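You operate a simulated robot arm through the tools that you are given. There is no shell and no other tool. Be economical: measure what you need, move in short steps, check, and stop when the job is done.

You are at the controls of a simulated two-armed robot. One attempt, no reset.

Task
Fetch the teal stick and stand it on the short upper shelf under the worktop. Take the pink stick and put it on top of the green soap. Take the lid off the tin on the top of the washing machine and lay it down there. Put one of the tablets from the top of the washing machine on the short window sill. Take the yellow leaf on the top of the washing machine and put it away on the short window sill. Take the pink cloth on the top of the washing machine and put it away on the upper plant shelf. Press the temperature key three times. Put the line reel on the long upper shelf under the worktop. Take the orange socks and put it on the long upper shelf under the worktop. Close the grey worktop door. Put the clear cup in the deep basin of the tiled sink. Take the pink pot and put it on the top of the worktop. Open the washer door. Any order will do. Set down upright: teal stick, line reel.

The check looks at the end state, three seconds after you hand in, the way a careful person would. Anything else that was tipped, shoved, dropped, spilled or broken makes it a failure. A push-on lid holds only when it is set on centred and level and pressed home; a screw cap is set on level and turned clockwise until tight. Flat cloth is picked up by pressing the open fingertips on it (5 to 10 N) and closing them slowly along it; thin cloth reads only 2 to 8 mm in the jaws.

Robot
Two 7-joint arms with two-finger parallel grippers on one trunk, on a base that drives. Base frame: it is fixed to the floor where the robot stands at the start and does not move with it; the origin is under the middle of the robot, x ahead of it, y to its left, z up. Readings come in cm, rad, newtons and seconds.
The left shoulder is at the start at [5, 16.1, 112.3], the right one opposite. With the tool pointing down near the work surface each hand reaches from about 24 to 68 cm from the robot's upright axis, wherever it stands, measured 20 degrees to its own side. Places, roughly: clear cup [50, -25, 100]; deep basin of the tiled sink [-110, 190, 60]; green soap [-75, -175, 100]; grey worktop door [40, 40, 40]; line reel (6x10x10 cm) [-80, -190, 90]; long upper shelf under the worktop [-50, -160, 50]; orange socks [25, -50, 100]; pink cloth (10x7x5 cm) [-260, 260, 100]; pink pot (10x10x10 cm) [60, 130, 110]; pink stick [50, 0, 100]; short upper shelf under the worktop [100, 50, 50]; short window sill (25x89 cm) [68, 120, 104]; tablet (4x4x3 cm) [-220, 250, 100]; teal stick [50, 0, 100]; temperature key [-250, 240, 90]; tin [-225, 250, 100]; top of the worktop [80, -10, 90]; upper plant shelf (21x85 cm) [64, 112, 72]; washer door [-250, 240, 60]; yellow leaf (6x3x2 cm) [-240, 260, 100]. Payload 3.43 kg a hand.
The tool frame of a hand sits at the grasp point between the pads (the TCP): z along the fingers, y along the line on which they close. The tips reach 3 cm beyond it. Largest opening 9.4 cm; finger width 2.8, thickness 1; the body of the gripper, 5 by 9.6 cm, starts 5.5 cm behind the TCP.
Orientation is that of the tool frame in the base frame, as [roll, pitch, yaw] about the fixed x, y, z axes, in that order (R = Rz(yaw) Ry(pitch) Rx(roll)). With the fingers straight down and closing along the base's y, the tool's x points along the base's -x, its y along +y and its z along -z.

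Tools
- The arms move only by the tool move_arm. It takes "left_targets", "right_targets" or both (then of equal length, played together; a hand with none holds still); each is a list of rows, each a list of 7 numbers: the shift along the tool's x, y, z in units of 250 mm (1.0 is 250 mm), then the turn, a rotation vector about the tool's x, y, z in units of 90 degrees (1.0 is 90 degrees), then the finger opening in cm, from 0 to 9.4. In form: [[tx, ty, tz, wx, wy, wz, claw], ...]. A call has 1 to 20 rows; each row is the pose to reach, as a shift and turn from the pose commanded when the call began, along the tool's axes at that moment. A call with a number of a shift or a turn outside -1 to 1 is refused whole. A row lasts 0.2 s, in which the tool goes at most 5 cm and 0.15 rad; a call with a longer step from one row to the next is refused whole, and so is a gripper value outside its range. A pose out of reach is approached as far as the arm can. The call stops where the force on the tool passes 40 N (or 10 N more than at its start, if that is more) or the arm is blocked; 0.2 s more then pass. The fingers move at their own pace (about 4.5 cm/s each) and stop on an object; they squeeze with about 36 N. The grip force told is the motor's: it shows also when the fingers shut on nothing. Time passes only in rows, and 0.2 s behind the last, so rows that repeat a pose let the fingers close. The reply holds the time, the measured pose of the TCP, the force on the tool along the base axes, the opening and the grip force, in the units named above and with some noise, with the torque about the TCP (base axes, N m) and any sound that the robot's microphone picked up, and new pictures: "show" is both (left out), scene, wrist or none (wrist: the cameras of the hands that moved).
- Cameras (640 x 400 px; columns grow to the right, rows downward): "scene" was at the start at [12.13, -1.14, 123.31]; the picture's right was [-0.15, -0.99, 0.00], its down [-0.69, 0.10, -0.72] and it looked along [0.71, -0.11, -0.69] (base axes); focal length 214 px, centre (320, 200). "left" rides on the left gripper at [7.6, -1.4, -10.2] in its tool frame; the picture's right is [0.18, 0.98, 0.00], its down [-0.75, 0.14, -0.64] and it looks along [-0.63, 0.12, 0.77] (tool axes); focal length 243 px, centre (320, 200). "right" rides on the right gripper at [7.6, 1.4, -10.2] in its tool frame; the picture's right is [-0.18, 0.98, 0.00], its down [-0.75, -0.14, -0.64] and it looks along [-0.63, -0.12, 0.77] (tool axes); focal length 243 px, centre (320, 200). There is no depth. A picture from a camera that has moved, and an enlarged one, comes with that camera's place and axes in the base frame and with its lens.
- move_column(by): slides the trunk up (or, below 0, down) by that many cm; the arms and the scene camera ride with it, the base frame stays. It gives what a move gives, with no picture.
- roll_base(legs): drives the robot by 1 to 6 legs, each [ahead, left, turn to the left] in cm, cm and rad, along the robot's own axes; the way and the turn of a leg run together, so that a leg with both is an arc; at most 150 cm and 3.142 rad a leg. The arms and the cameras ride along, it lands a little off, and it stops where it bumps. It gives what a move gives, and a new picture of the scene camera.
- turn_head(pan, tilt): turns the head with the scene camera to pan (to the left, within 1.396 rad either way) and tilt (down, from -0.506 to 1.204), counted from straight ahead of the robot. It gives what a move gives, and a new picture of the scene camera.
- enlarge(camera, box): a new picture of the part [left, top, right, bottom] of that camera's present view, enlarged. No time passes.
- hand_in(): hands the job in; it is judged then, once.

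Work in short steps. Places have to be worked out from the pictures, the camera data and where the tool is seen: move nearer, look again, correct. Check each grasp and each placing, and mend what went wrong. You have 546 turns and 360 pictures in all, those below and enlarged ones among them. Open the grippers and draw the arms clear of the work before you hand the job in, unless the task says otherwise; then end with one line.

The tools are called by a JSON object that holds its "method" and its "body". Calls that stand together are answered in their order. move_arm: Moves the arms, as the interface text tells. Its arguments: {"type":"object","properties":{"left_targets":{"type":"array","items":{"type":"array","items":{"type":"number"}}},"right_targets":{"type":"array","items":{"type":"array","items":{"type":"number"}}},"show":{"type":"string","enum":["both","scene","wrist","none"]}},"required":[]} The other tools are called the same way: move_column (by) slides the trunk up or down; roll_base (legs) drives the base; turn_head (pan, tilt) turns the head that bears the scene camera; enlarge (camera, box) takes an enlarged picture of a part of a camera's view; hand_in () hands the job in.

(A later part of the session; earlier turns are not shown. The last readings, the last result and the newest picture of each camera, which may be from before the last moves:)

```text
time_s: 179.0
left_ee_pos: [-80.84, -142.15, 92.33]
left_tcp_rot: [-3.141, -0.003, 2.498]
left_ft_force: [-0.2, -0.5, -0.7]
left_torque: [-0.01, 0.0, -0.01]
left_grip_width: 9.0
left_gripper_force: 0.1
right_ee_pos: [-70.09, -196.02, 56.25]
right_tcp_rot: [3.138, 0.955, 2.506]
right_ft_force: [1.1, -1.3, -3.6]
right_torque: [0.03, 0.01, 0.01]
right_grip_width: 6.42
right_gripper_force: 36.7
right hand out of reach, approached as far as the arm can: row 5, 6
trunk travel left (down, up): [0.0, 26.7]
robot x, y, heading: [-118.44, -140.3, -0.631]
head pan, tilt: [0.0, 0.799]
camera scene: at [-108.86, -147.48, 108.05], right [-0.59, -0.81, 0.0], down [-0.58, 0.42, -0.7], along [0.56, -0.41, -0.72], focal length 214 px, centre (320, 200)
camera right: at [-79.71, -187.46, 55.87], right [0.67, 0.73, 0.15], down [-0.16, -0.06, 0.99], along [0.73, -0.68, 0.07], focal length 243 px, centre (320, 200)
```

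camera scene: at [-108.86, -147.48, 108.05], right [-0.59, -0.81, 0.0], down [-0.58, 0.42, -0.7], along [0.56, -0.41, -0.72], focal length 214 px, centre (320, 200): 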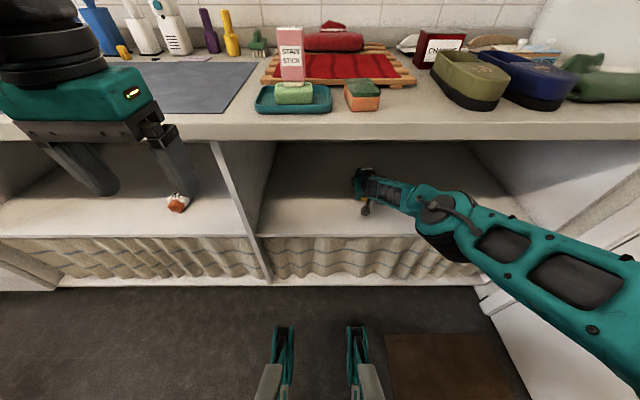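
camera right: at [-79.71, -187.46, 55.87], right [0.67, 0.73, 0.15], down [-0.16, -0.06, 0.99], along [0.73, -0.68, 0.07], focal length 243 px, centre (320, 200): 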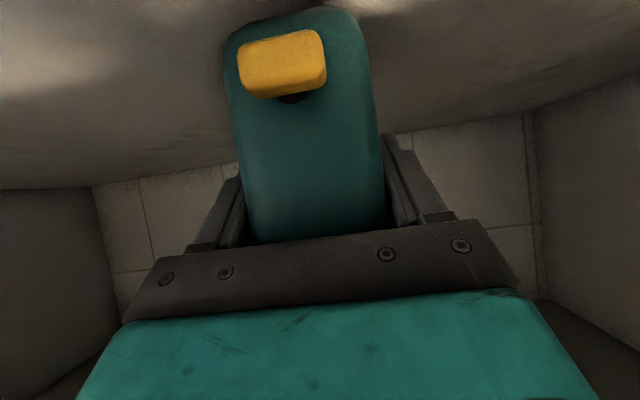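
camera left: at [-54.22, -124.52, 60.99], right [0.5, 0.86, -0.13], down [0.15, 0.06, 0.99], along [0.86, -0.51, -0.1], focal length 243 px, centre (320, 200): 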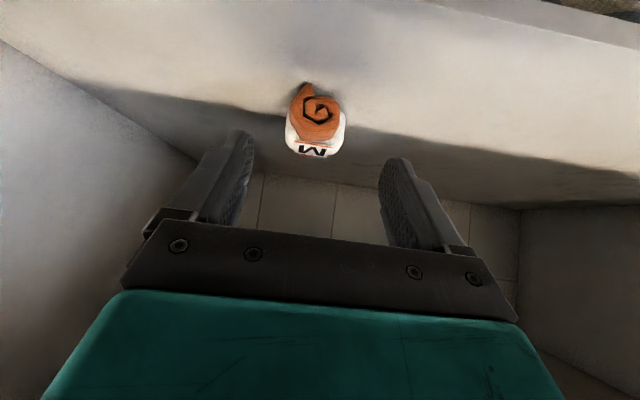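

Bottom now ~49.5, shelf ~48. Lower the last bit.

{"method": "move_arm", "body": {"right_targets": [[0.02, 0, 0.014, 0, 0, 0, 4], [0.04, 0, 0.028, 0, 0, 0, 4], [0.06, 0, 0.042, 0, 0, 0, 4], [0.075, 0, 0.052, 0, 0, 0, 4]], "show": "none"}}

```text
time_s: 180.0
left_ee_pos: [-80.85, -142.11, 92.29]
left_tcp_rot: [3.141, -0.001, 2.499]
left_ft_force: [0.5, -0.6, 0.2]
left_torque: [0.02, 0.03, -0.02]
left_grip_width: 9.0
left_gripper_force: 0.1
right_ee_pos: [-70.4, -195.92, 55.8]
right_tcp_rot: [3.141, 0.963, 2.507]
right_ft_force: [5.2, -1.2, 12.2]
right_torque: [0.11, 0.31, -0.02]
right_grip_width: 6.42
right_gripper_force: 36.3
right hand out of reach, approached as far as the arm can: row 1, 2, 3, 4
trunk travel left (down, up): [0.0, 26.7]
robot x, y, heading: [-118.64, -140.5, -0.636]
head pan, tilt: [0.0, 0.799]
```

In contact (12 N up), orientation level. Open gently and retreat along the tool axis.

{"method": "move_arm", "body": {"right_targets": [[0, 0, 0, 0, 0, 0, 6.6], [0, 0, 0, 0, 0, 0, 7], [0, 0, 0, 0, 0, 0, 7.8], [0, 0, 0, 0, 0, 0, 8.6], [0, 0, 0, 0, 0, 0, 8.6], [0, 0, -0.05, 0, 0, 0, 8.6], [0, 0, -0.12, 0, 0, 0, 8.6], [0, 0, -0.24, 0, 0, 0, 8.6], [0, 0, -0.36, 0, 0, 0, 8.6]], "show": "both"}}

```text
time_s: 182.0
left_ee_pos: [-80.76, -142.1, 92.26]
left_tcp_rot: [3.141, -0.003, 2.498]
left_ft_force: [-1.4, 0.4, 0.3]
left_torque: [-0.02, 0.0, 0.03]
left_grip_width: 9.0
left_gripper_force: 0.0
right_ee_pos: [-74.45, -193.01, 58.79]
right_tcp_rot: [-3.14, 0.955, 2.509]
right_ft_force: [-0.1, -0.3, -0.4]
right_torque: [-0.01, 0.0, 0.0]
right_grip_width: 8.58
right_gripper_force: 0.1
right hand out of reach, approached as far as the arm can: row 6, 9
trunk travel left (down, up): [0.0, 26.7]
robot x, y, heading: [-118.5, -140.19, -0.633]
head pan, tilt: [0.0, 0.799]
camera scene: at [-108.89, -147.45, 108.05], right [-0.59, -0.81, 0.0], down [-0.58, 0.42, -0.7], along [0.56, -0.41, -0.72], focal length 214 px, centre (320, 200)
camera right: at [-84.05, -184.36, 58.64], right [0.67, 0.73, 0.15], down [-0.15, -0.06, 0.99], along [0.73, -0.68, 0.07], focal length 243 px, centre (320, 200)
```

scene: 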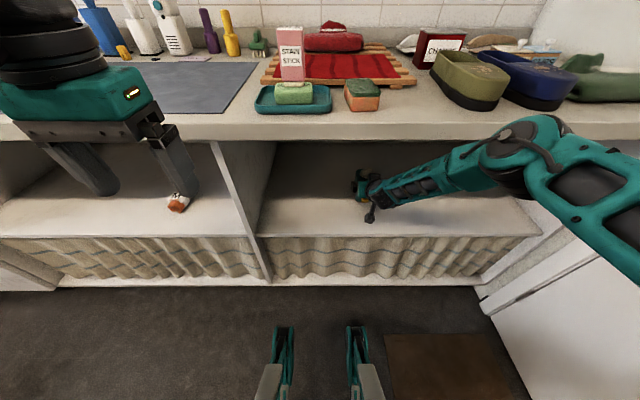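
right: 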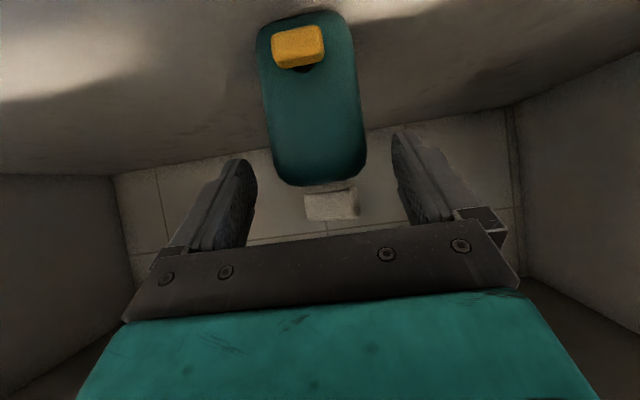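

Reel stands upright. Back out, raise the trunk, and restore the right hand to pointing down.

{"method": "roll_base", "body": {"legs": [[-36, 0, 0]]}}

{"method": "move_column", "body": {"by": 24}}

{"method": "move_arm", "body": {"right_targets": [[0.03, 0, -0.14, 0, 0.09, 0, 9], [0.06, 0, -0.28, 0, 0.18, 0, 9], [0.09, 0, -0.42, 0, 0.27, 0, 9], [0.1, 0, -0.56, 0, 0.36, 0, 9], [0.1, 0, -0.7, 0, 0.45, 0, 9], [0.1, 0, -0.8, 0, 0.54, 0, 9], [0.1, 0, -0.85, 0, 0.61, 0, 9]], "left_targets": [[0, 0, -0.1, 0, 0, 0, 9], [0, 0, -0.1, 0, 0, 0, 9], [0, 0, -0.1, 0, 0, 0, 9], [0, 0, -0.1, 0, 0, 0, 9], [0, 0, -0.1, 0, 0, 0, 9], [0, 0, -0.1, 0, 0, 0, 9], [0, 0, -0.1, 0, 0, 0, 9]], "show": "scene"}}

```text
time_s: 184.3
left_ee_pos: [-109.86, -120.78, 92.31]
left_tcp_rot: [3.14, -0.003, 2.5]
left_ft_force: [-0.3, 0.5, -0.3]
left_torque: [-0.01, 0.01, 0.04]
left_grip_width: 8.99
left_gripper_force: 0.0
right_ee_pos: [-103.46, -171.58, 58.94]
right_tcp_rot: [-3.14, 0.953, 2.512]
right_ft_force: [0.2, -0.3, 0.4]
right_torque: [-0.01, 0.02, -0.01]
right_grip_width: 8.58
right_gripper_force: 0.1
trunk travel left (down, up): [0.0, 26.7]
robot x, y, heading: [-147.59, -119.02, -0.633]
head pan, tilt: [0.0, 0.799]
camera scene: at [-137.94, -126.2, 108.05], right [-0.59, -0.81, 0.0], down [-0.58, 0.42, -0.7], along [0.56, -0.41, -0.72], focal length 214 px, centre (320, 200)
```

scene: 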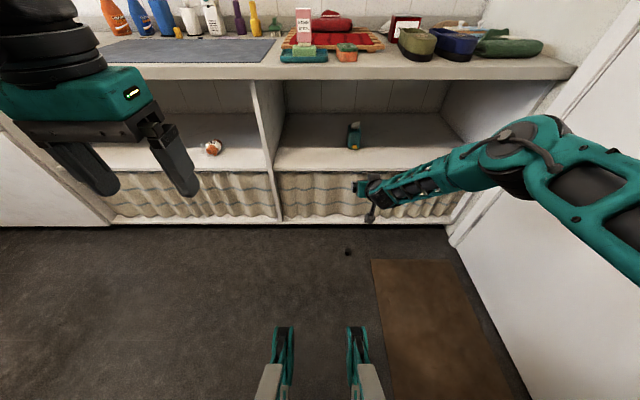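

```text
time_s: 186.8
left_ee_pos: [-109.97, -120.72, 116.35]
left_tcp_rot: [3.14, -0.004, 2.499]
left_ft_force: [-1.0, -0.3, -0.2]
left_torque: [0.01, 0.0, 0.01]
left_grip_width: 9.02
left_gripper_force: 0.1
right_ee_pos: [-103.26, -171.62, 82.93]
right_tcp_rot: [-3.141, 0.956, 2.512]
right_ft_force: [-1.3, -0.4, 0.2]
right_torque: [0.01, 0.0, 0.02]
right_grip_width: 8.59
right_gripper_force: 0.0
trunk travel left (down, up): [-24.0, 2.7]
robot x, y, heading: [-147.6, -119.22, -0.625]
head pan, tilt: [0.0, 0.799]
```

```text
time_s: 188.4
left_ee_pos: [-109.9, -120.73, 118.81]
left_tcp_rot: [3.139, -0.004, 2.499]
left_ft_force: [1.0, 0.8, -0.1]
left_torque: [0.01, 0.0, 0.01]
left_grip_width: 9.0
left_gripper_force: 0.0
right_ee_pos: [-118.61, -160.46, 93.26]
right_tcp_rot: [-3.141, -0.008, 2.512]
right_ft_force: [-0.2, -0.6, -0.5]
right_torque: [-0.02, -0.01, -0.02]
right_grip_width: 9.01
right_gripper_force: 0.1
trunk travel left (down, up): [-24.0, 2.7]
robot x, y, heading: [-147.73, -119.44, -0.629]
head pan, tilt: [0.0, 0.799]
camera scene: at [-137.94, -126.21, 132.05], right [-0.59, -0.81, 0.0], down [-0.58, 0.42, -0.7], along [0.56, -0.41, -0.72], focal length 214 px, centre (320, 200)
```

scene: 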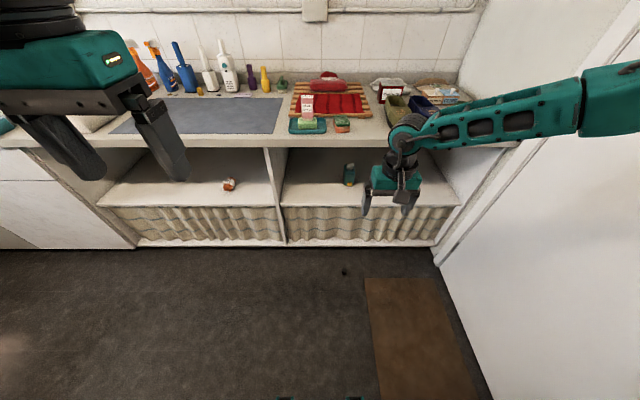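

Now travel left along the counter to the clear cup.

{"method": "roll_base", "body": {"legs": [[0, 90, 0], [0, 88, 0]]}}

{"method": "turn_head", "body": {"pan": 0.2, "tilt": 0.6}}

```text
time_s: 197.4
left_ee_pos: [-5.77, 24.76, 118.84]
left_tcp_rot: [3.14, -0.002, 2.517]
left_ft_force: [-0.8, -0.2, 1.0]
left_torque: [-0.01, -0.03, -0.01]
left_grip_width: 9.0
left_gripper_force: 0.1
right_ee_pos: [-13.86, -15.12, 93.18]
right_tcp_rot: [-3.14, -0.004, 2.527]
right_ft_force: [0.4, -0.2, 0.2]
right_torque: [0.01, 0.0, 0.0]
right_grip_width: 8.98
right_gripper_force: 0.0
trunk travel left (down, up): [-24.0, 2.7]
robot x, y, heading: [-43.67, 25.76, -0.612]
head pan, tilt: [0.0, 0.799]
camera scene: at [-33.72, 18.86, 132.05], right [-0.57, -0.82, 0.0], down [-0.59, 0.41, -0.7], along [0.57, -0.4, -0.72], focal length 214 px, centre (320, 200)
```

scene: 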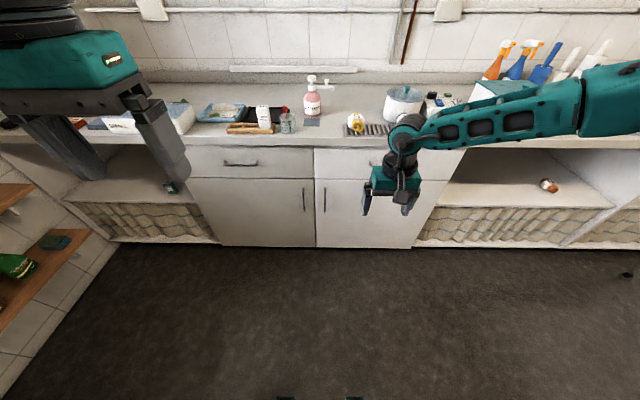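

```text
time_s: 198.2
left_ee_pos: [-5.77, 24.62, 118.8]
left_tcp_rot: [3.139, -0.004, 2.515]
left_ft_force: [-0.3, -0.9, -0.2]
left_torque: [-0.01, -0.02, 0.0]
left_grip_width: 9.0
left_gripper_force: 0.1
right_ee_pos: [-13.85, -15.04, 93.3]
right_tcp_rot: [-3.141, -0.003, 2.529]
right_ft_force: [0.4, 0.4, -0.5]
right_torque: [0.01, 0.02, -0.03]
right_grip_width: 9.01
right_gripper_force: 0.0
trunk travel left (down, up): [-24.0, 2.7]
robot x, y, heading: [-43.03, 25.53, -0.613]
head pan, tilt: [0.201, 0.6]
camera scene: at [-32.24, 19.93, 133.73], right [-0.4, -0.92, 0.0], down [-0.52, 0.23, -0.82], along [0.76, -0.33, -0.57], focal length 214 px, centre (320, 200)
```

scene: 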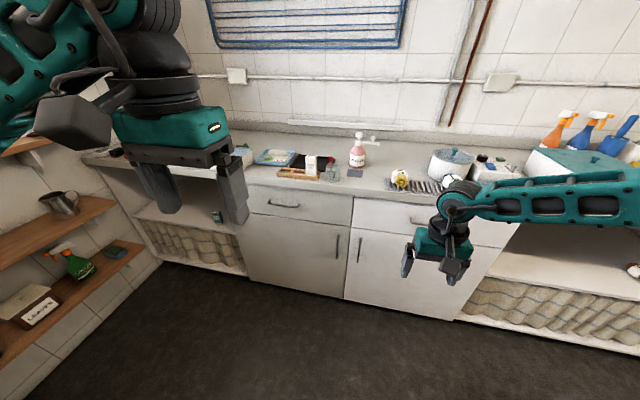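

Raise and retract the right hand before driving in toward the cup.

{"method": "move_arm", "body": {"right_targets": [[0.1, 0, -0.15, 0, 0, 0, 9], [0.2, 0, -0.3, 0, 0, 0, 9], [0.3, 0, -0.45, 0, 0, 0, 9], [0.4, 0, -0.6, 0, 0, 0, 9], [0.5, 0, -0.75, 0, 0, 0, 9], [0.6, 0, -0.9, 0, 0, 0, 9], [0.6, 0, -1.0, 0, 0, 0, 9]], "show": "none"}}

{"method": "roll_base", "body": {"legs": [[38, 0, -0.02]]}}

{"method": "turn_head", "body": {"pan": 0.0, "tilt": 0.8}}

```text
time_s: 199.8
left_ee_pos: [-5.7, 24.66, 118.75]
left_tcp_rot: [3.14, -0.002, 2.517]
left_ft_force: [0.1, 0.2, -0.2]
left_torque: [-0.01, -0.02, 0.03]
left_grip_width: 9.01
left_gripper_force: 0.0
right_ee_pos: [-25.98, -6.45, 118.44]
right_tcp_rot: [-3.14, -0.005, 2.526]
right_ft_force: [-0.2, -0.3, 0.1]
right_torque: [-0.01, -0.02, -0.03]
right_grip_width: 8.97
right_gripper_force: 0.2
trunk travel left (down, up): [-24.0, 2.7]
robot x, y, heading: [-43.69, 26.02, -0.611]
head pan, tilt: [0.201, 0.6]
```

```text
time_s: 202.2
left_ee_pos: [25.15, 1.51, 118.75]
left_tcp_rot: [3.141, -0.003, 2.496]
left_ft_force: [-1.0, -0.1, 0.3]
left_torque: [0.01, 0.04, -0.01]
left_grip_width: 8.99
left_gripper_force: 0.1
right_ee_pos: [4.17, -29.07, 118.3]
right_tcp_rot: [-3.141, -0.003, 2.506]
right_ft_force: [-0.5, 0.3, -0.4]
right_torque: [0.05, 0.02, -0.02]
right_grip_width: 9.01
right_gripper_force: 0.0
trunk travel left (down, up): [-24.0, 2.7]
robot x, y, heading: [-12.45, 3.35, -0.633]
head pan, tilt: [0.201, 0.6]
camera scene: at [-1.42, -2.54, 133.73], right [-0.42, -0.91, 0.0], down [-0.51, 0.24, -0.82], along [0.75, -0.35, -0.57], focal length 214 px, centre (320, 200)
```

scene: 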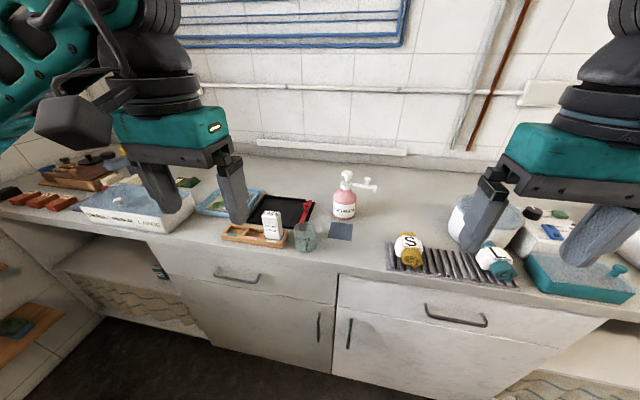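

```text
time_s: 202.9
left_ee_pos: [25.09, 1.65, 118.81]
left_tcp_rot: [3.139, -0.003, 2.496]
left_ft_force: [-1.2, -0.9, 0.4]
left_torque: [0.03, 0.01, 0.0]
left_grip_width: 9.02
left_gripper_force: 0.0
right_ee_pos: [4.07, -29.0, 118.31]
right_tcp_rot: [-3.141, -0.005, 2.506]
right_ft_force: [0.2, 0.3, 0.0]
right_torque: [0.02, 0.01, -0.03]
right_grip_width: 9.0
right_gripper_force: 0.1
trunk travel left (down, up): [-24.0, 2.7]
robot x, y, heading: [-12.94, 3.71, -0.637]
head pan, tilt: [0.0, 0.799]
camera scene: at [-2.99, -3.57, 132.06], right [-0.59, -0.81, 0.0], down [-0.58, 0.42, -0.7], along [0.56, -0.41, -0.72], focal length 214 px, centre (320, 200)
```

scene: 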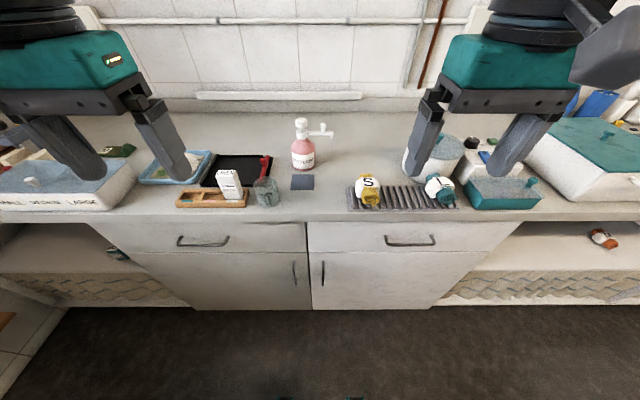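

Cup at local (51.3, 13.4), ~6.7 cm wide. The linen stick is close on its left, so grasp front-to-back: left hand with -90° turn above it.

{"method": "move_arm", "body": {"left_targets": [[-0.065, -0.025, 0, 0, 0, -0.085, 9.2], [-0.13, -0.05, 0, 0, 0, -0.17, 9.2], [-0.195, -0.075, 0, 0, 0, -0.25, 9.2], [-0.26, -0.1, 0.04, 0, 0, -0.33, 9.2], [-0.325, -0.125, 0.08, 0, 0, -0.41, 9.2], [-0.39, -0.15, 0.12, 0, 0, -0.5, 9.2], [-0.455, -0.175, 0.17, 0, 0, -0.58, 9.2], [-0.52, -0.2, 0.22, 0, 0, -0.66, 9.2], [-0.585, -0.225, 0.27, 0, 0, -0.75, 9.2], [-0.65, -0.25, 0.32, 0, 0, -0.83, 9.2], [-0.715, -0.275, 0.37, 0, 0, -0.92, 9.2], [-0.776, -0.3, 0.42, 0, 0, -1.0, 9.2]], "show": "both"}}

```text
time_s: 205.5
left_ee_pos: [36.15, -16.14, 108.27]
left_tcp_rot: [3.139, 0.001, -2.214]
left_ft_force: [-0.8, -0.3, -0.1]
left_torque: [0.0, -0.01, 0.01]
left_grip_width: 9.19
left_gripper_force: 0.0
right_ee_pos: [4.14, -29.13, 118.41]
right_tcp_rot: [3.14, -0.004, 2.506]
right_ft_force: [-0.9, -0.9, -0.1]
right_torque: [-0.01, 0.01, -0.02]
right_grip_width: 9.0
right_gripper_force: 0.1
trunk travel left (down, up): [-24.0, 2.7]
robot x, y, heading: [-12.82, 3.82, -0.629]
head pan, tilt: [0.0, 0.799]
camera scene: at [-2.98, -3.61, 132.05], right [-0.59, -0.81, 0.0], down [-0.58, 0.42, -0.7], along [0.56, -0.41, -0.72], focal length 214 px, centre (320, 200)
camera left: at [32.76, -23.08, 118.42], right [-0.9, 0.44, 0.0], down [0.34, 0.69, 0.64], along [0.28, 0.58, -0.77], focal length 243 px, centre (320, 200)
```

scene: 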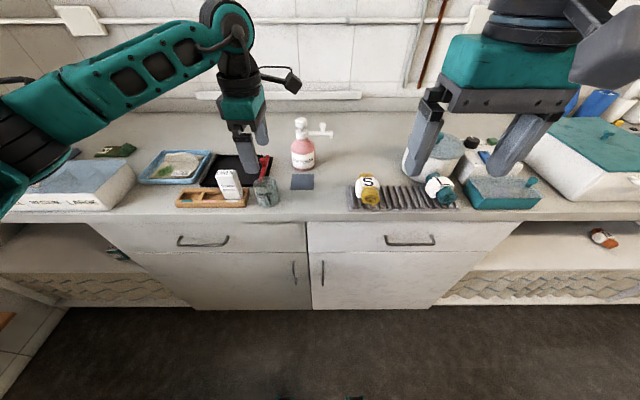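
left: 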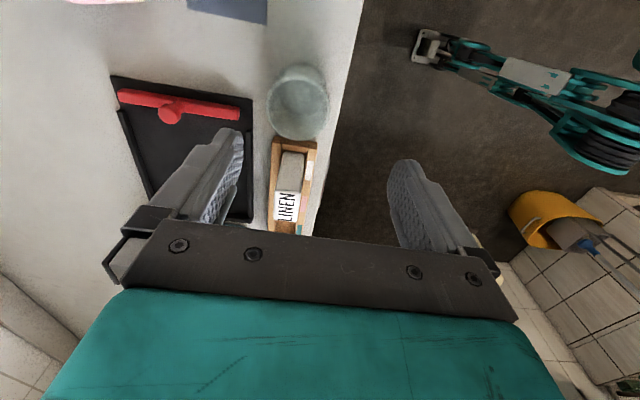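

{"method": "enlarge", "body": {"camera": "left", "box": [220, 40, 380, 160]}}

{"method": "enlarge", "body": {"camera": "scene", "box": [210, 150, 310, 220]}}

```text
3.33 times, centred on (300, 100) of left
camera zoom: at [32.76, -23.08, 118.42], right [-0.9, 0.44, 0.0], down [0.34, 0.69, 0.64], along [0.28, 0.58, -0.77], focal length 809 px, centre (387, 533)
```

zoom: 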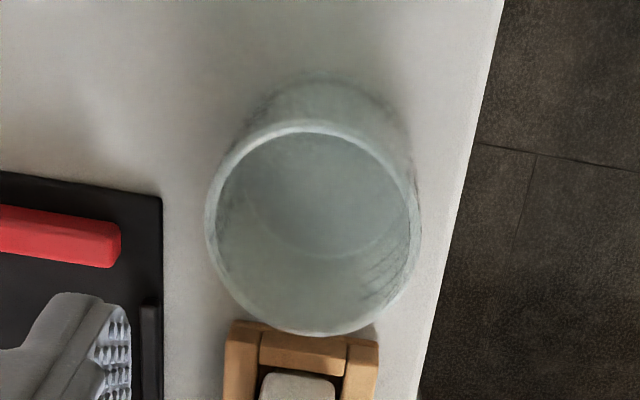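

```text
5.71 times, centred on (260, 185) of scene
camera zoom: at [-2.98, -3.61, 132.05], right [-0.59, -0.81, 0.0], down [-0.58, 0.42, -0.7], along [0.56, -0.41, -0.72], focal length 1226 px, centre (663, 286)
```

zoom: 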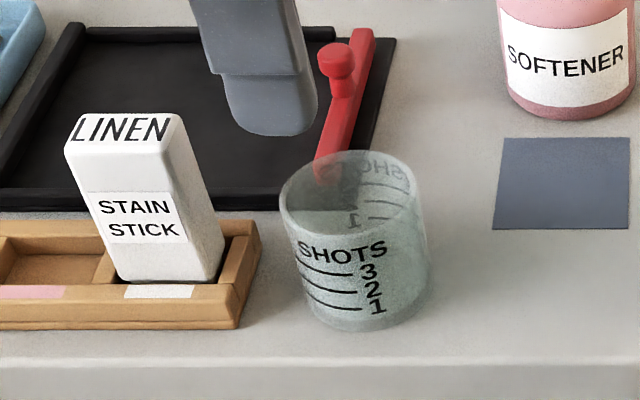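

Cup centre refined to ≈(37.6,-16.4), Ø≈5.8, height ≈6.4. Adjust and descend to z 94, then close.

{"method": "move_arm", "body": {"left_targets": [[-0.025, -0.054, 0.1, 0, 0, 0, 9], [-0.025, -0.054, 0.25, 0, 0, 0, 9], [-0.025, -0.054, 0.38, 0, 0, 0, 9], [-0.025, -0.054, 0.48, 0, 0, 0, 9]], "show": "wrist"}}

```text
time_s: 206.5
left_ee_pos: [37.59, -16.43, 96.09]
left_tcp_rot: [3.14, 0.0, -2.216]
left_ft_force: [0.2, 0.1, -0.7]
left_torque: [-0.01, 0.03, -0.01]
left_grip_width: 8.99
left_gripper_force: 0.0
right_ee_pos: [4.22, -29.07, 118.29]
right_tcp_rot: [-3.141, -0.003, 2.506]
right_ft_force: [-0.2, 1.1, 0.5]
right_torque: [0.01, 0.0, 0.01]
right_grip_width: 8.98
right_gripper_force: 0.0
trunk travel left (down, up): [-24.0, 2.7]
robot x, y, heading: [-12.58, 3.87, -0.63]
head pan, tilt: [0.0, 0.799]
camera left: at [34.16, -23.32, 106.38], right [-0.9, 0.44, 0.0], down [0.34, 0.69, 0.64], along [0.28, 0.58, -0.77], focal length 243 px, centre (320, 200)
```

left: 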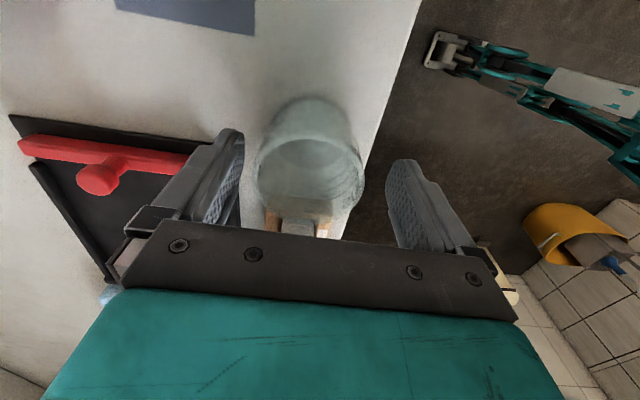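

Slight correction, then down 2 cm and close slowly.

{"method": "move_arm", "body": {"left_targets": [[0.015, -0.018, 0.04, 0, 0, 0, 8], [0.015, -0.018, 0.085, 0, 0, 0, 8], [0.015, -0.018, 0.085, 0, 0, 0, 7], [0.015, -0.018, 0.085, 0, 0, 0, 6], [0.015, -0.018, 0.085, 0, 0, 0, 5.2], [0.015, -0.018, 0.085, 0, 0, 0, 4.8], [0.015, -0.018, 0.085, 0, 0, 0, 4.8]], "show": "wrist"}}

```text
time_s: 208.1
left_ee_pos: [37.62, -16.97, 94.09]
left_tcp_rot: [3.137, 0.002, -2.216]
left_ft_force: [-0.5, 0.6, 0.1]
left_torque: [-0.03, -0.03, 0.02]
left_grip_width: 6.04
left_gripper_force: 35.9
right_ee_pos: [4.29, -29.09, 118.28]
right_tcp_rot: [3.14, -0.004, 2.508]
right_ft_force: [0.0, -0.1, -0.8]
right_torque: [-0.01, -0.02, -0.04]
right_grip_width: 9.02
right_gripper_force: 0.0
trunk travel left (down, up): [-24.0, 2.7]
robot x, y, heading: [-12.65, 3.17, -0.638]
head pan, tilt: [0.0, 0.799]
camera left: at [34.25, -23.87, 104.28], right [-0.9, 0.45, 0.0], down [0.34, 0.68, 0.64], along [0.28, 0.58, -0.77], focal length 243 px, centre (320, 200)
```

left: 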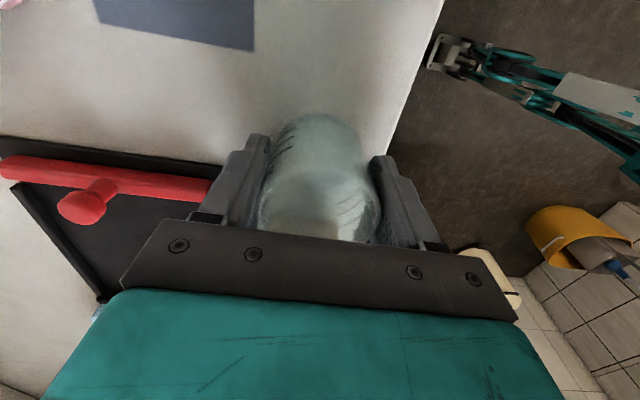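

Cup gripped at 6.0 cm. Lift, draw in, and back away.

{"method": "move_arm", "body": {"left_targets": [[0, 0, -0.06, 0, 0, 0, 4.8], [0, 0, -0.2, 0, 0, 0, 4.8], [0, 0, -0.36, 0, 0, 0, 4.8], [0, 0.1, -0.54, 0, 0, 0, 4.8], [0, 0.2, -0.7, 0, 0, 0, 4.8], [0, 0.35, -0.8, 0, 0, 0, 4.8], [0, 0.5, -0.85, 0, 0, 0, 4.8], [0, 0.6, -0.85, 0, 0, 0, 4.8]], "show": "scene"}}

{"method": "roll_base", "body": {"legs": [[-50, 0, 0], [0, 0, 1.571]]}}

{"method": "turn_head", "body": {"pan": 0.3, "tilt": 0.5}}

```text
refused: row 4 steps farther than a row can; nothing moved
```

```text
time_s: 214.9
left_ee_pos: [-33.59, 83.8, 94.08]
left_tcp_rot: [3.14, 0.002, -0.635]
left_ft_force: [-0.7, 0.8, -0.3]
left_torque: [0.03, -0.02, -0.03]
left_grip_width: 6.01
left_gripper_force: 35.7
right_ee_pos: [-20.96, 50.5, 118.18]
right_tcp_rot: [3.141, -0.003, -2.195]
right_ft_force: [0.7, 0.0, 0.5]
right_torque: [0.01, -0.01, 0.01]
right_grip_width: 9.01
right_gripper_force: 0.1
trunk travel left (down, up): [-24.0, 2.7]
robot x, y, heading: [-53.1, 33.23, 0.955]
head pan, tilt: [0.0, 0.799]
camera scene: at [-46.18, 43.09, 132.05], right [0.81, -0.58, 0.0], down [-0.42, -0.58, -0.7], along [0.41, 0.57, -0.72], focal length 214 px, centre (320, 200)
```

scene: 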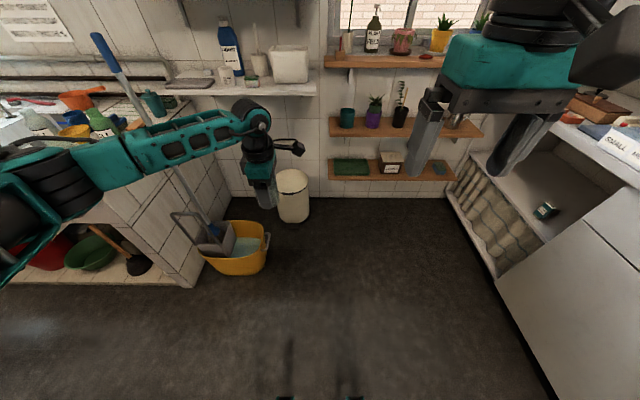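

```text
time_s: 215.7
left_ee_pos: [-33.57, 83.85, 94.08]
left_tcp_rot: [3.139, 0.002, -0.634]
left_ft_force: [0.6, -0.5, -0.7]
left_torque: [0.0, 0.02, -0.01]
left_grip_width: 6.02
left_gripper_force: 35.9
right_ee_pos: [-20.76, 50.51, 118.37]
right_tcp_rot: [-3.14, -0.006, -2.195]
right_ft_force: [-0.1, -0.5, -0.6]
right_torque: [0.0, 0.01, -0.02]
right_grip_width: 8.99
right_gripper_force: 0.0
trunk travel left (down, up): [-24.0, 2.7]
robot x, y, heading: [-53.56, 33.5, 0.949]
head pan, tilt: [0.3, 0.499]
camera scene: at [-47.99, 45.16, 134.64], right [0.95, -0.32, 0.0], down [-0.15, -0.45, -0.88], along [0.28, 0.83, -0.48], focal length 214 px, centre (320, 200)
```

scene: 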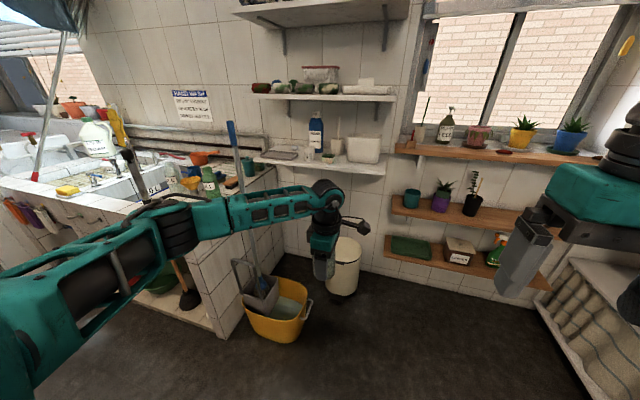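

The lift was refused but the drive ran; the cup slid off the edge backwards without touching anything. Now lift and draw in the left hand, then look toward the sink.

{"method": "move_arm", "body": {"left_targets": [[0, 0, -0.16, 0, 0, 0, 4.8], [0, 0, -0.32, 0, 0, 0, 4.8], [0, 0, -0.48, 0, 0, 0, 4.8], [0, 0.1, -0.62, 0, 0, 0, 4.8], [0, 0.2, -0.76, 0, 0, 0, 4.8], [0, 0.35, -0.85, 0, 0, 0, 4.8], [0, 0.5, -0.9, 0, 0, 0, 4.8], [0, 0.6, -0.9, 0, 0, 0, 4.8]], "show": "none"}}

{"method": "turn_head", "body": {"pan": 1.0, "tilt": 0.5}}

```text
time_s: 217.5
left_ee_pos: [-42.36, 71.68, 116.72]
left_tcp_rot: [3.139, 0.002, -0.632]
left_ft_force: [0.2, -0.1, 0.7]
left_torque: [-0.01, -0.05, 0.01]
left_grip_width: 6.02
left_gripper_force: 36.4
right_ee_pos: [-21.05, 50.52, 118.31]
right_tcp_rot: [-3.14, -0.006, -2.195]
right_ft_force: [0.3, 0.0, 0.1]
right_torque: [0.01, -0.02, -0.01]
right_grip_width: 8.99
right_gripper_force: 0.1
trunk travel left (down, up): [-24.0, 2.7]
robot x, y, heading: [-52.9, 32.92, 0.948]
head pan, tilt: [0.3, 0.499]
```

```text
time_s: 218.6
left_ee_pos: [-42.26, 71.67, 116.84]
left_tcp_rot: [3.139, 0.001, -0.634]
left_ft_force: [0.2, -0.4, -0.7]
left_torque: [0.01, 0.0, -0.03]
left_grip_width: 6.01
left_gripper_force: 36.1
right_ee_pos: [-20.87, 50.49, 118.35]
right_tcp_rot: [-3.141, -0.004, -2.193]
right_ft_force: [0.6, -0.2, -0.4]
right_torque: [-0.01, -0.01, -0.03]
right_grip_width: 9.01
right_gripper_force: 0.0
trunk travel left (down, up): [-24.0, 2.7]
robot x, y, heading: [-53.16, 33.15, 0.952]
head pan, tilt: [1.0, 0.499]
camera scene: at [-54.22, 44.98, 134.65], right [0.93, 0.37, 0.0], down [0.18, -0.44, -0.88], along [-0.32, 0.82, -0.48], focal length 214 px, centre (320, 200)
```

scene: 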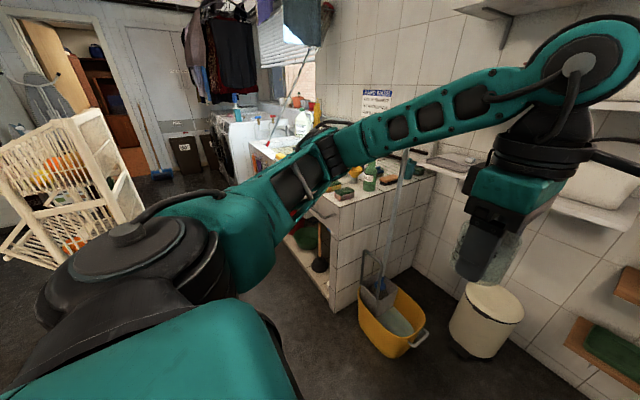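

Sink front lies at "U≈60" in a frame facing the window wall; drive left 130 cm along it (turning to heading 0.934).

{"method": "roll_base", "body": {"legs": [[0, 65, -0.015], [0, 62, 0]]}}

{"method": "turn_head", "body": {"pan": 0.0, "tilt": 0.6}}

```text
time_s: 223.9
left_ee_pos: [-117.03, 127.29, 116.79]
left_tcp_rot: [3.14, 0.005, -0.639]
left_ft_force: [1.3, 0.5, -0.4]
left_torque: [0.02, 0.01, 0.01]
left_grip_width: 6.04
left_gripper_force: 35.7
right_ee_pos: [-95.88, 105.6, 118.24]
right_tcp_rot: [3.141, -0.004, -2.201]
right_ft_force: [0.5, 0.4, -0.4]
right_torque: [0.03, 0.06, 0.0]
right_grip_width: 9.01
right_gripper_force: 0.1
trunk travel left (down, up): [-24.0, 2.7]
robot x, y, heading: [-128.32, 88.67, 0.943]
head pan, tilt: [1.0, 0.499]
stopped in leg 2: the robot was blocked; the commanded pose is now the measured one
camera scene: at [-129.07, 100.47, 134.65], right [0.93, 0.36, 0.0], down [0.17, -0.45, -0.88], along [-0.32, 0.82, -0.48], focal length 214 px, centre (320, 200)
```

scene: 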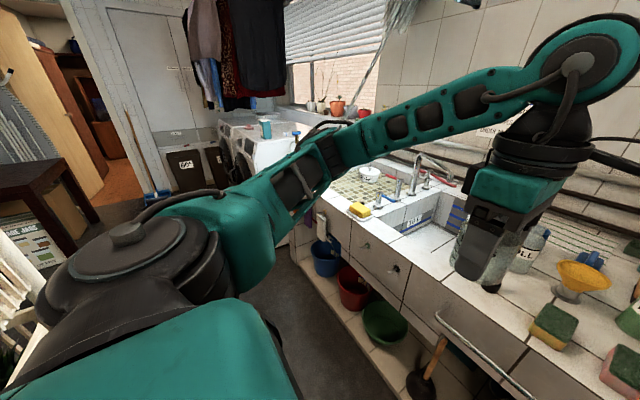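

```text
time_s: 225.2
left_ee_pos: [-117.16, 127.3, 116.76]
left_tcp_rot: [3.139, 0.001, -0.641]
left_ft_force: [0.2, 0.1, 0.1]
left_torque: [0.01, -0.03, 0.01]
left_grip_width: 6.06
left_gripper_force: 35.9
right_ee_pos: [-95.96, 105.7, 118.4]
right_tcp_rot: [-3.141, -0.003, -2.198]
right_ft_force: [-0.5, -0.1, -0.7]
right_torque: [-0.02, -0.02, -0.02]
right_grip_width: 9.0
right_gripper_force: 0.1
trunk travel left (down, up): [-24.0, 2.7]
robot x, y, heading: [-128.27, 88.66, 0.944]
head pan, tilt: [0.0, 0.6]
camera scene: at [-120.73, 99.16, 133.74], right [0.81, -0.59, 0.0], down [-0.33, -0.46, -0.83], along [0.49, 0.67, -0.56], focal length 214 px, centre (320, 200)
```

scene: 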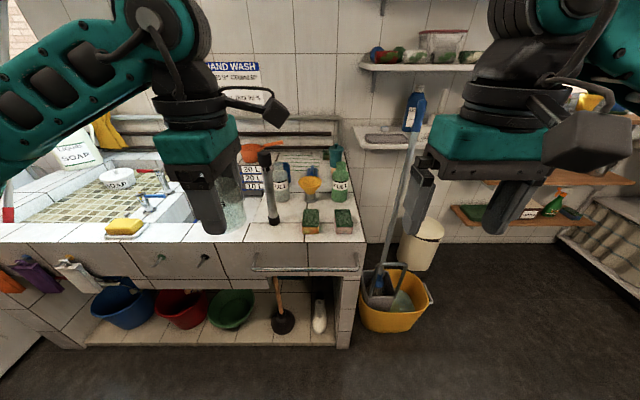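

The base bumped something on the left. Look there.

{"method": "turn_head", "body": {"pan": 1.396, "tilt": 0.9}}

```text
time_s: 226.7
left_ee_pos: [-117.16, 127.22, 116.81]
left_tcp_rot: [3.141, 0.001, -0.642]
left_ft_force: [0.5, -0.1, -0.8]
left_torque: [-0.02, 0.01, -0.03]
left_grip_width: 6.04
left_gripper_force: 36.2
right_ee_pos: [-95.98, 105.84, 118.25]
right_tcp_rot: [3.141, -0.004, -2.201]
right_ft_force: [0.3, -0.1, -0.1]
right_torque: [0.02, 0.01, 0.02]
right_grip_width: 9.0
right_gripper_force: 0.1
trunk travel left (down, up): [-24.0, 2.7]
robot x, y, heading: [-128.38, 88.22, 0.938]
head pan, tilt: [1.396, 0.901]
camera scene: at [-131.17, 97.47, 131.26], right [0.72, 0.69, 0.0], down [0.54, -0.57, -0.62], along [-0.43, 0.45, -0.78], focal length 214 px, centre (320, 200)
```

scene: 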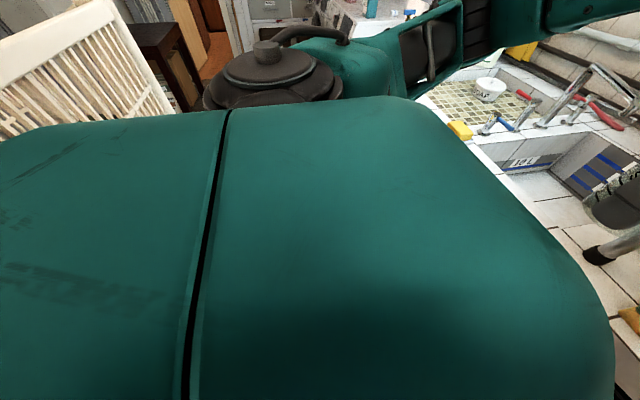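

The left elbow touched the tall wicker shelf (corner at U≈-25, V≈213). I'll back away from it, move toward the sink, then left.

{"method": "roll_base", "body": {"legs": [[0, -5, 0], [25, 0, 0]]}}

{"method": "turn_head", "body": {"pan": 0.45, "tilt": 0.75}}

```text
time_s: 229.1
left_ee_pos: [-98.27, 144.56, 116.7]
left_tcp_rot: [3.14, 0.003, -0.641]
left_ft_force: [-0.2, -0.3, -0.5]
left_torque: [0.02, 0.01, 0.0]
left_grip_width: 6.01
left_gripper_force: 35.8
right_ee_pos: [-77.1, 122.99, 118.27]
right_tcp_rot: [-3.14, -0.006, -2.202]
right_ft_force: [0.2, 0.0, -0.4]
right_torque: [-0.02, 0.0, -0.02]
right_grip_width: 8.97
right_gripper_force: 0.0
trunk travel left (down, up): [-24.0, 2.7]
robot x, y, heading: [-109.46, 105.99, 0.942]
head pan, tilt: [1.396, 0.901]
camera scene: at [-112.35, 114.78, 131.26], right [0.72, 0.69, 0.0], down [0.54, -0.57, -0.62], along [-0.43, 0.45, -0.78], focal length 214 px, centre (320, 200)
```

scene: 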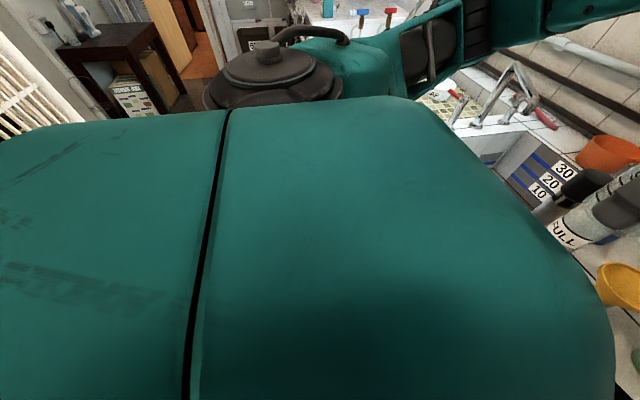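

```text
time_s: 230.3
left_ee_pos: [-98.4, 144.49, 116.72]
left_tcp_rot: [3.14, 0.001, -0.64]
left_ft_force: [-0.6, -1.0, -0.7]
left_torque: [-0.01, 0.0, -0.02]
left_grip_width: 6.05
left_gripper_force: 35.9
right_ee_pos: [-77.13, 122.96, 118.22]
right_tcp_rot: [-3.141, -0.002, -2.198]
right_ft_force: [0.2, 0.9, 0.2]
right_torque: [0.0, 0.02, 0.0]
right_grip_width: 9.0
right_gripper_force: 0.0
trunk travel left (down, up): [-24.0, 2.7]
robot x, y, heading: [-109.53, 105.57, 0.939]
head pan, tilt: [0.45, 0.75]
camera scene: at [-105.68, 117.44, 132.45], right [0.98, -0.18, 0.0], down [-0.12, -0.67, -0.73], along [0.13, 0.72, -0.68], focal length 214 px, centre (320, 200)
```

scene: 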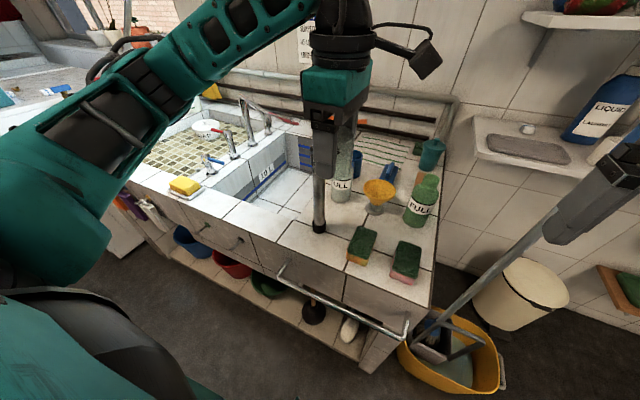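

Basin visible. Move 28 cm left to face it.

{"method": "roll_base", "body": {"legs": [[0, 28, 0]]}}

{"method": "turn_head", "body": {"pan": 0.0, "tilt": 0.85}}

```text
time_s: 232.2
left_ee_pos: [-121.22, 161.21, 116.72]
left_tcp_rot: [3.141, 0.001, -0.637]
left_ft_force: [0.2, -0.1, -0.5]
left_torque: [0.0, 0.02, -0.03]
left_grip_width: 6.0
left_gripper_force: 35.6
right_ee_pos: [-100.03, 139.64, 118.29]
right_tcp_rot: [-3.141, -0.004, -2.199]
right_ft_force: [-0.7, 0.0, -0.8]
right_torque: [-0.02, -0.03, 0.02]
right_grip_width: 9.01
right_gripper_force: 0.0
trunk travel left (down, up): [-24.0, 2.7]
robot x, y, heading: [-132.41, 122.54, 0.938]
head pan, tilt: [0.45, 0.75]
camera scene: at [-128.58, 134.15, 132.45], right [0.98, -0.18, 0.0], down [-0.12, -0.67, -0.73], along [0.13, 0.72, -0.68], focal length 214 px, centre (320, 200)
```

scene: 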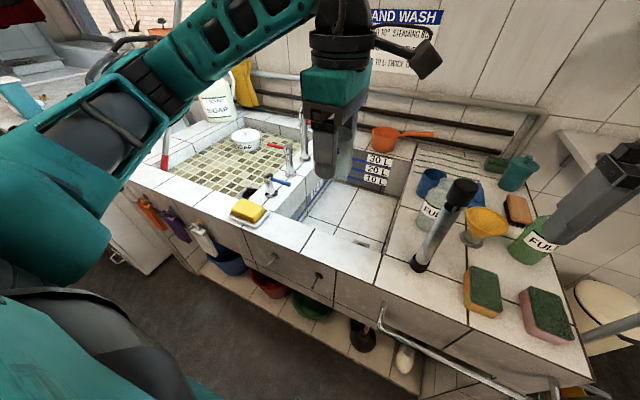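

```text
time_s: 233.2
left_ee_pos: [-121.15, 161.15, 116.8]
left_tcp_rot: [3.139, -0.001, -0.64]
left_ft_force: [-0.1, -0.2, -0.3]
left_torque: [-0.01, 0.01, -0.02]
left_grip_width: 6.02
left_gripper_force: 36.0
right_ee_pos: [-99.99, 139.68, 118.3]
right_tcp_rot: [-3.142, -0.004, -2.199]
right_ft_force: [-0.1, -0.3, 0.3]
right_torque: [-0.01, 0.03, -0.01]
right_grip_width: 9.0
right_gripper_force: 0.0
trunk travel left (down, up): [-24.0, 2.7]
robot x, y, heading: [-132.0, 122.96, 0.94]
head pan, tilt: [0.0, 0.85]
camera scene: at [-125.41, 132.28, 131.65], right [0.81, -0.59, 0.0], down [-0.44, -0.61, -0.66], along [0.39, 0.53, -0.75], focal length 214 px, centre (320, 200)
```

scene: 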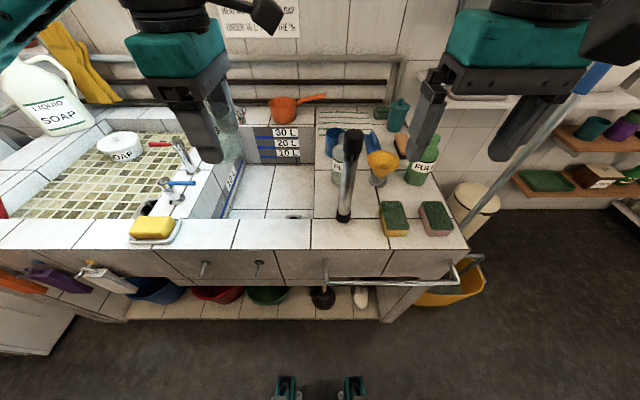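

Deep basin spans local forward ≈44–86, left ≈2–22. Extend the cup over it at about (58, 11).

{"method": "move_arm", "body": {"left_targets": [[0.02, -0.16, 0, 0, 0, 0, 4.8], [0.04, -0.32, 0, 0, 0, 0, 4.8], [0.06, -0.48, 0, 0, 0, 0, 4.8], [0.08, -0.64, 0, 0, 0, 0, 4.8], [0.1, -0.8, 0, 0, 0, 0, 4.8]], "show": "both"}}

```text
time_s: 234.3
left_ee_pos: [-107.21, 175.61, 116.63]
left_tcp_rot: [3.142, 0.002, -0.642]
left_ft_force: [0.3, -0.1, -0.3]
left_torque: [0.0, 0.02, 0.01]
left_grip_width: 6.04
left_gripper_force: 35.7
right_ee_pos: [-100.02, 139.63, 118.28]
right_tcp_rot: [3.142, -0.005, -2.199]
right_ft_force: [0.1, 0.3, -0.4]
right_torque: [0.0, -0.03, 0.02]
right_grip_width: 8.99
right_gripper_force: 0.0
trunk travel left (down, up): [-24.0, 2.7]
robot x, y, heading: [-132.62, 122.48, 0.941]
head pan, tilt: [0.0, 0.85]
camera scene: at [-125.32, 132.27, 131.64], right [0.81, -0.59, 0.0], down [-0.44, -0.61, -0.66], along [0.39, 0.53, -0.75], focal length 214 px, centre (320, 200)
camera left: at [-100.21, 172.24, 126.83], right [-0.44, -0.9, 0.0], down [-0.69, 0.34, 0.64], along [-0.58, 0.28, -0.76], focal length 243 px, centre (320, 200)
```

scene: 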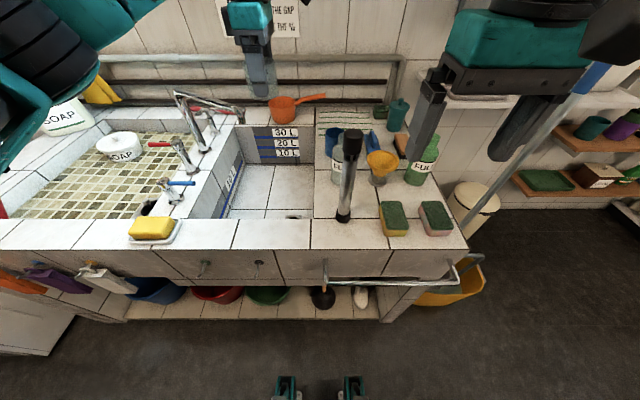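
left: 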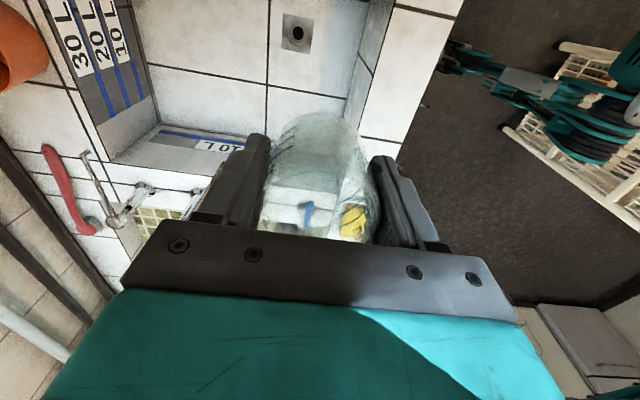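

The hand camera would hit the basin's right wall in this orientation, so rotate the hand back to normal above the basin first.

{"method": "move_arm", "body": {"left_targets": [[0.005, 0, 0, 0, 0, 0.09, 4.8], [0.01, 0, 0, 0, 0, 0.18, 4.8], [0.015, 0, 0, 0, 0, 0.27, 4.8], [0.02, 0, 0, 0, 0, 0.36, 4.8], [0.025, 0, 0, 0, 0, 0.45, 4.8], [0.03, 0, 0, 0, 0, 0.54, 4.8], [0.035, 0, 0, 0, 0, 0.63, 4.8], [0.04, 0, 0, 0, 0, 0.72, 4.8], [0.04, 0, 0, 0, 0, 0.81, 4.8], [0.04, 0, 0, 0, 0, 0.9, 4.8], [0.04, 0, 0, 0, 0, 0.96, 4.8], [0.04, 0, 0, 0, 0, 1.0, 4.8]], "show": "both"}}

```text
time_s: 236.9
left_ee_pos: [-106.41, 175.15, 116.81]
left_tcp_rot: [3.14, -0.002, -2.21]
left_ft_force: [0.8, 0.3, -0.7]
left_torque: [0.02, 0.0, -0.02]
left_grip_width: 6.02
left_gripper_force: 36.1
right_ee_pos: [-100.01, 139.72, 118.4]
right_tcp_rot: [3.141, -0.001, -2.199]
right_ft_force: [0.6, 0.6, 0.7]
right_torque: [0.01, -0.01, 0.0]
right_grip_width: 8.99
right_gripper_force: 0.2
trunk travel left (down, up): [-24.0, 2.7]
robot x, y, heading: [-132.63, 122.58, 0.941]
head pan, tilt: [0.0, 0.85]
camera scene: at [-125.4, 132.28, 131.65], right [0.81, -0.59, 0.0], down [-0.44, -0.61, -0.66], along [0.39, 0.53, -0.75], focal length 214 px, centre (320, 200)
camera left: at [-109.84, 168.13, 126.93], right [-0.9, 0.44, 0.0], down [0.34, 0.69, 0.64], along [0.28, 0.58, -0.77], focal length 243 px, centre (320, 200)
```

scene: 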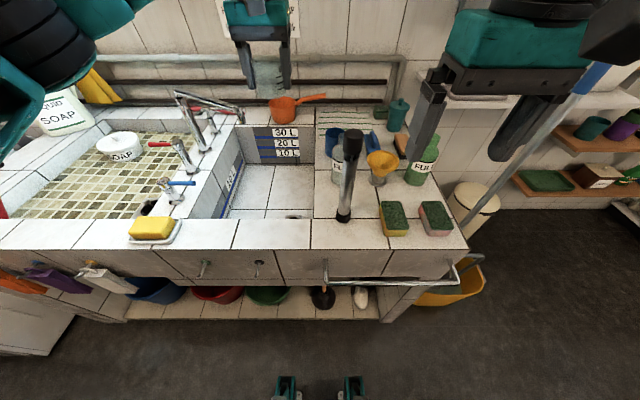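
left: 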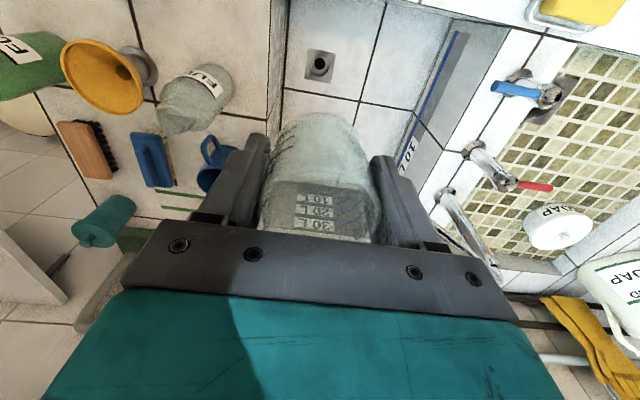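

Hand centred over the basin (tip of spout 7+ cm clear). Lower 25 cm and look.

{"method": "move_arm", "body": {"left_targets": [[0, 0.04, 0.15, 0, 0, 0, 4.8], [0, 0.08, 0.32, 0, 0, 0, 4.8], [0, 0.1, 0.49, 0, 0, 0, 4.8], [0, 0.1, 0.66, 0, 0, 0, 4.8], [0, 0.1, 0.83, 0, 0, 0, 4.8], [0, 0.1, 1.0, 0, 0, 0, 4.8]], "show": "both"}}

```text
time_s: 238.3
left_ee_pos: [-108.77, 176.42, 91.64]
left_tcp_rot: [3.14, 0.0, -2.212]
left_ft_force: [-0.3, 0.5, -1.2]
left_torque: [0.02, 0.01, 0.01]
left_grip_width: 6.02
left_gripper_force: 35.8
right_ee_pos: [-99.97, 139.75, 118.32]
right_tcp_rot: [3.14, -0.005, -2.199]
right_ft_force: [-0.6, 0.2, -0.3]
right_torque: [0.0, -0.01, -0.01]
right_grip_width: 9.0
right_gripper_force: 0.1
trunk travel left (down, up): [-24.0, 2.7]
robot x, y, heading: [-132.45, 122.69, 0.944]
head pan, tilt: [0.0, 0.85]
camera scene: at [-125.38, 132.3, 131.65], right [0.81, -0.59, 0.0], down [-0.44, -0.61, -0.66], along [0.39, 0.53, -0.75], focal length 214 px, centre (320, 200)
camera left: at [-111.98, 169.52, 101.91], right [-0.9, 0.44, 0.0], down [0.34, 0.69, 0.64], along [0.28, 0.58, -0.77], focal length 243 px, centre (320, 200)
```

scene: 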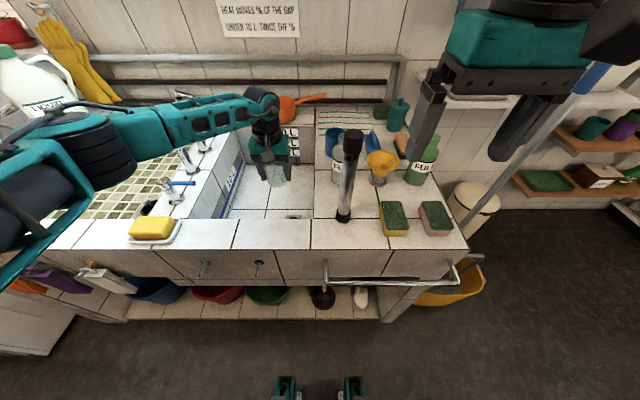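
left: 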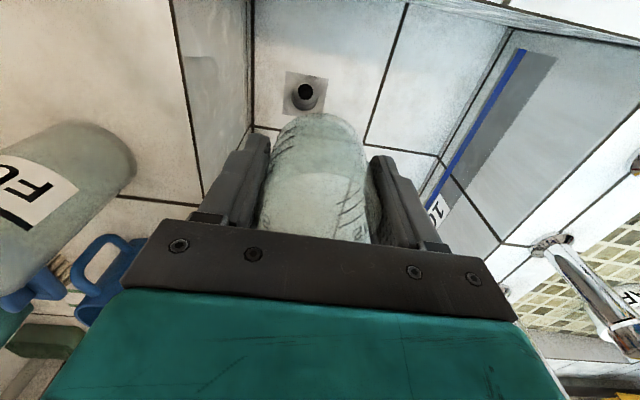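

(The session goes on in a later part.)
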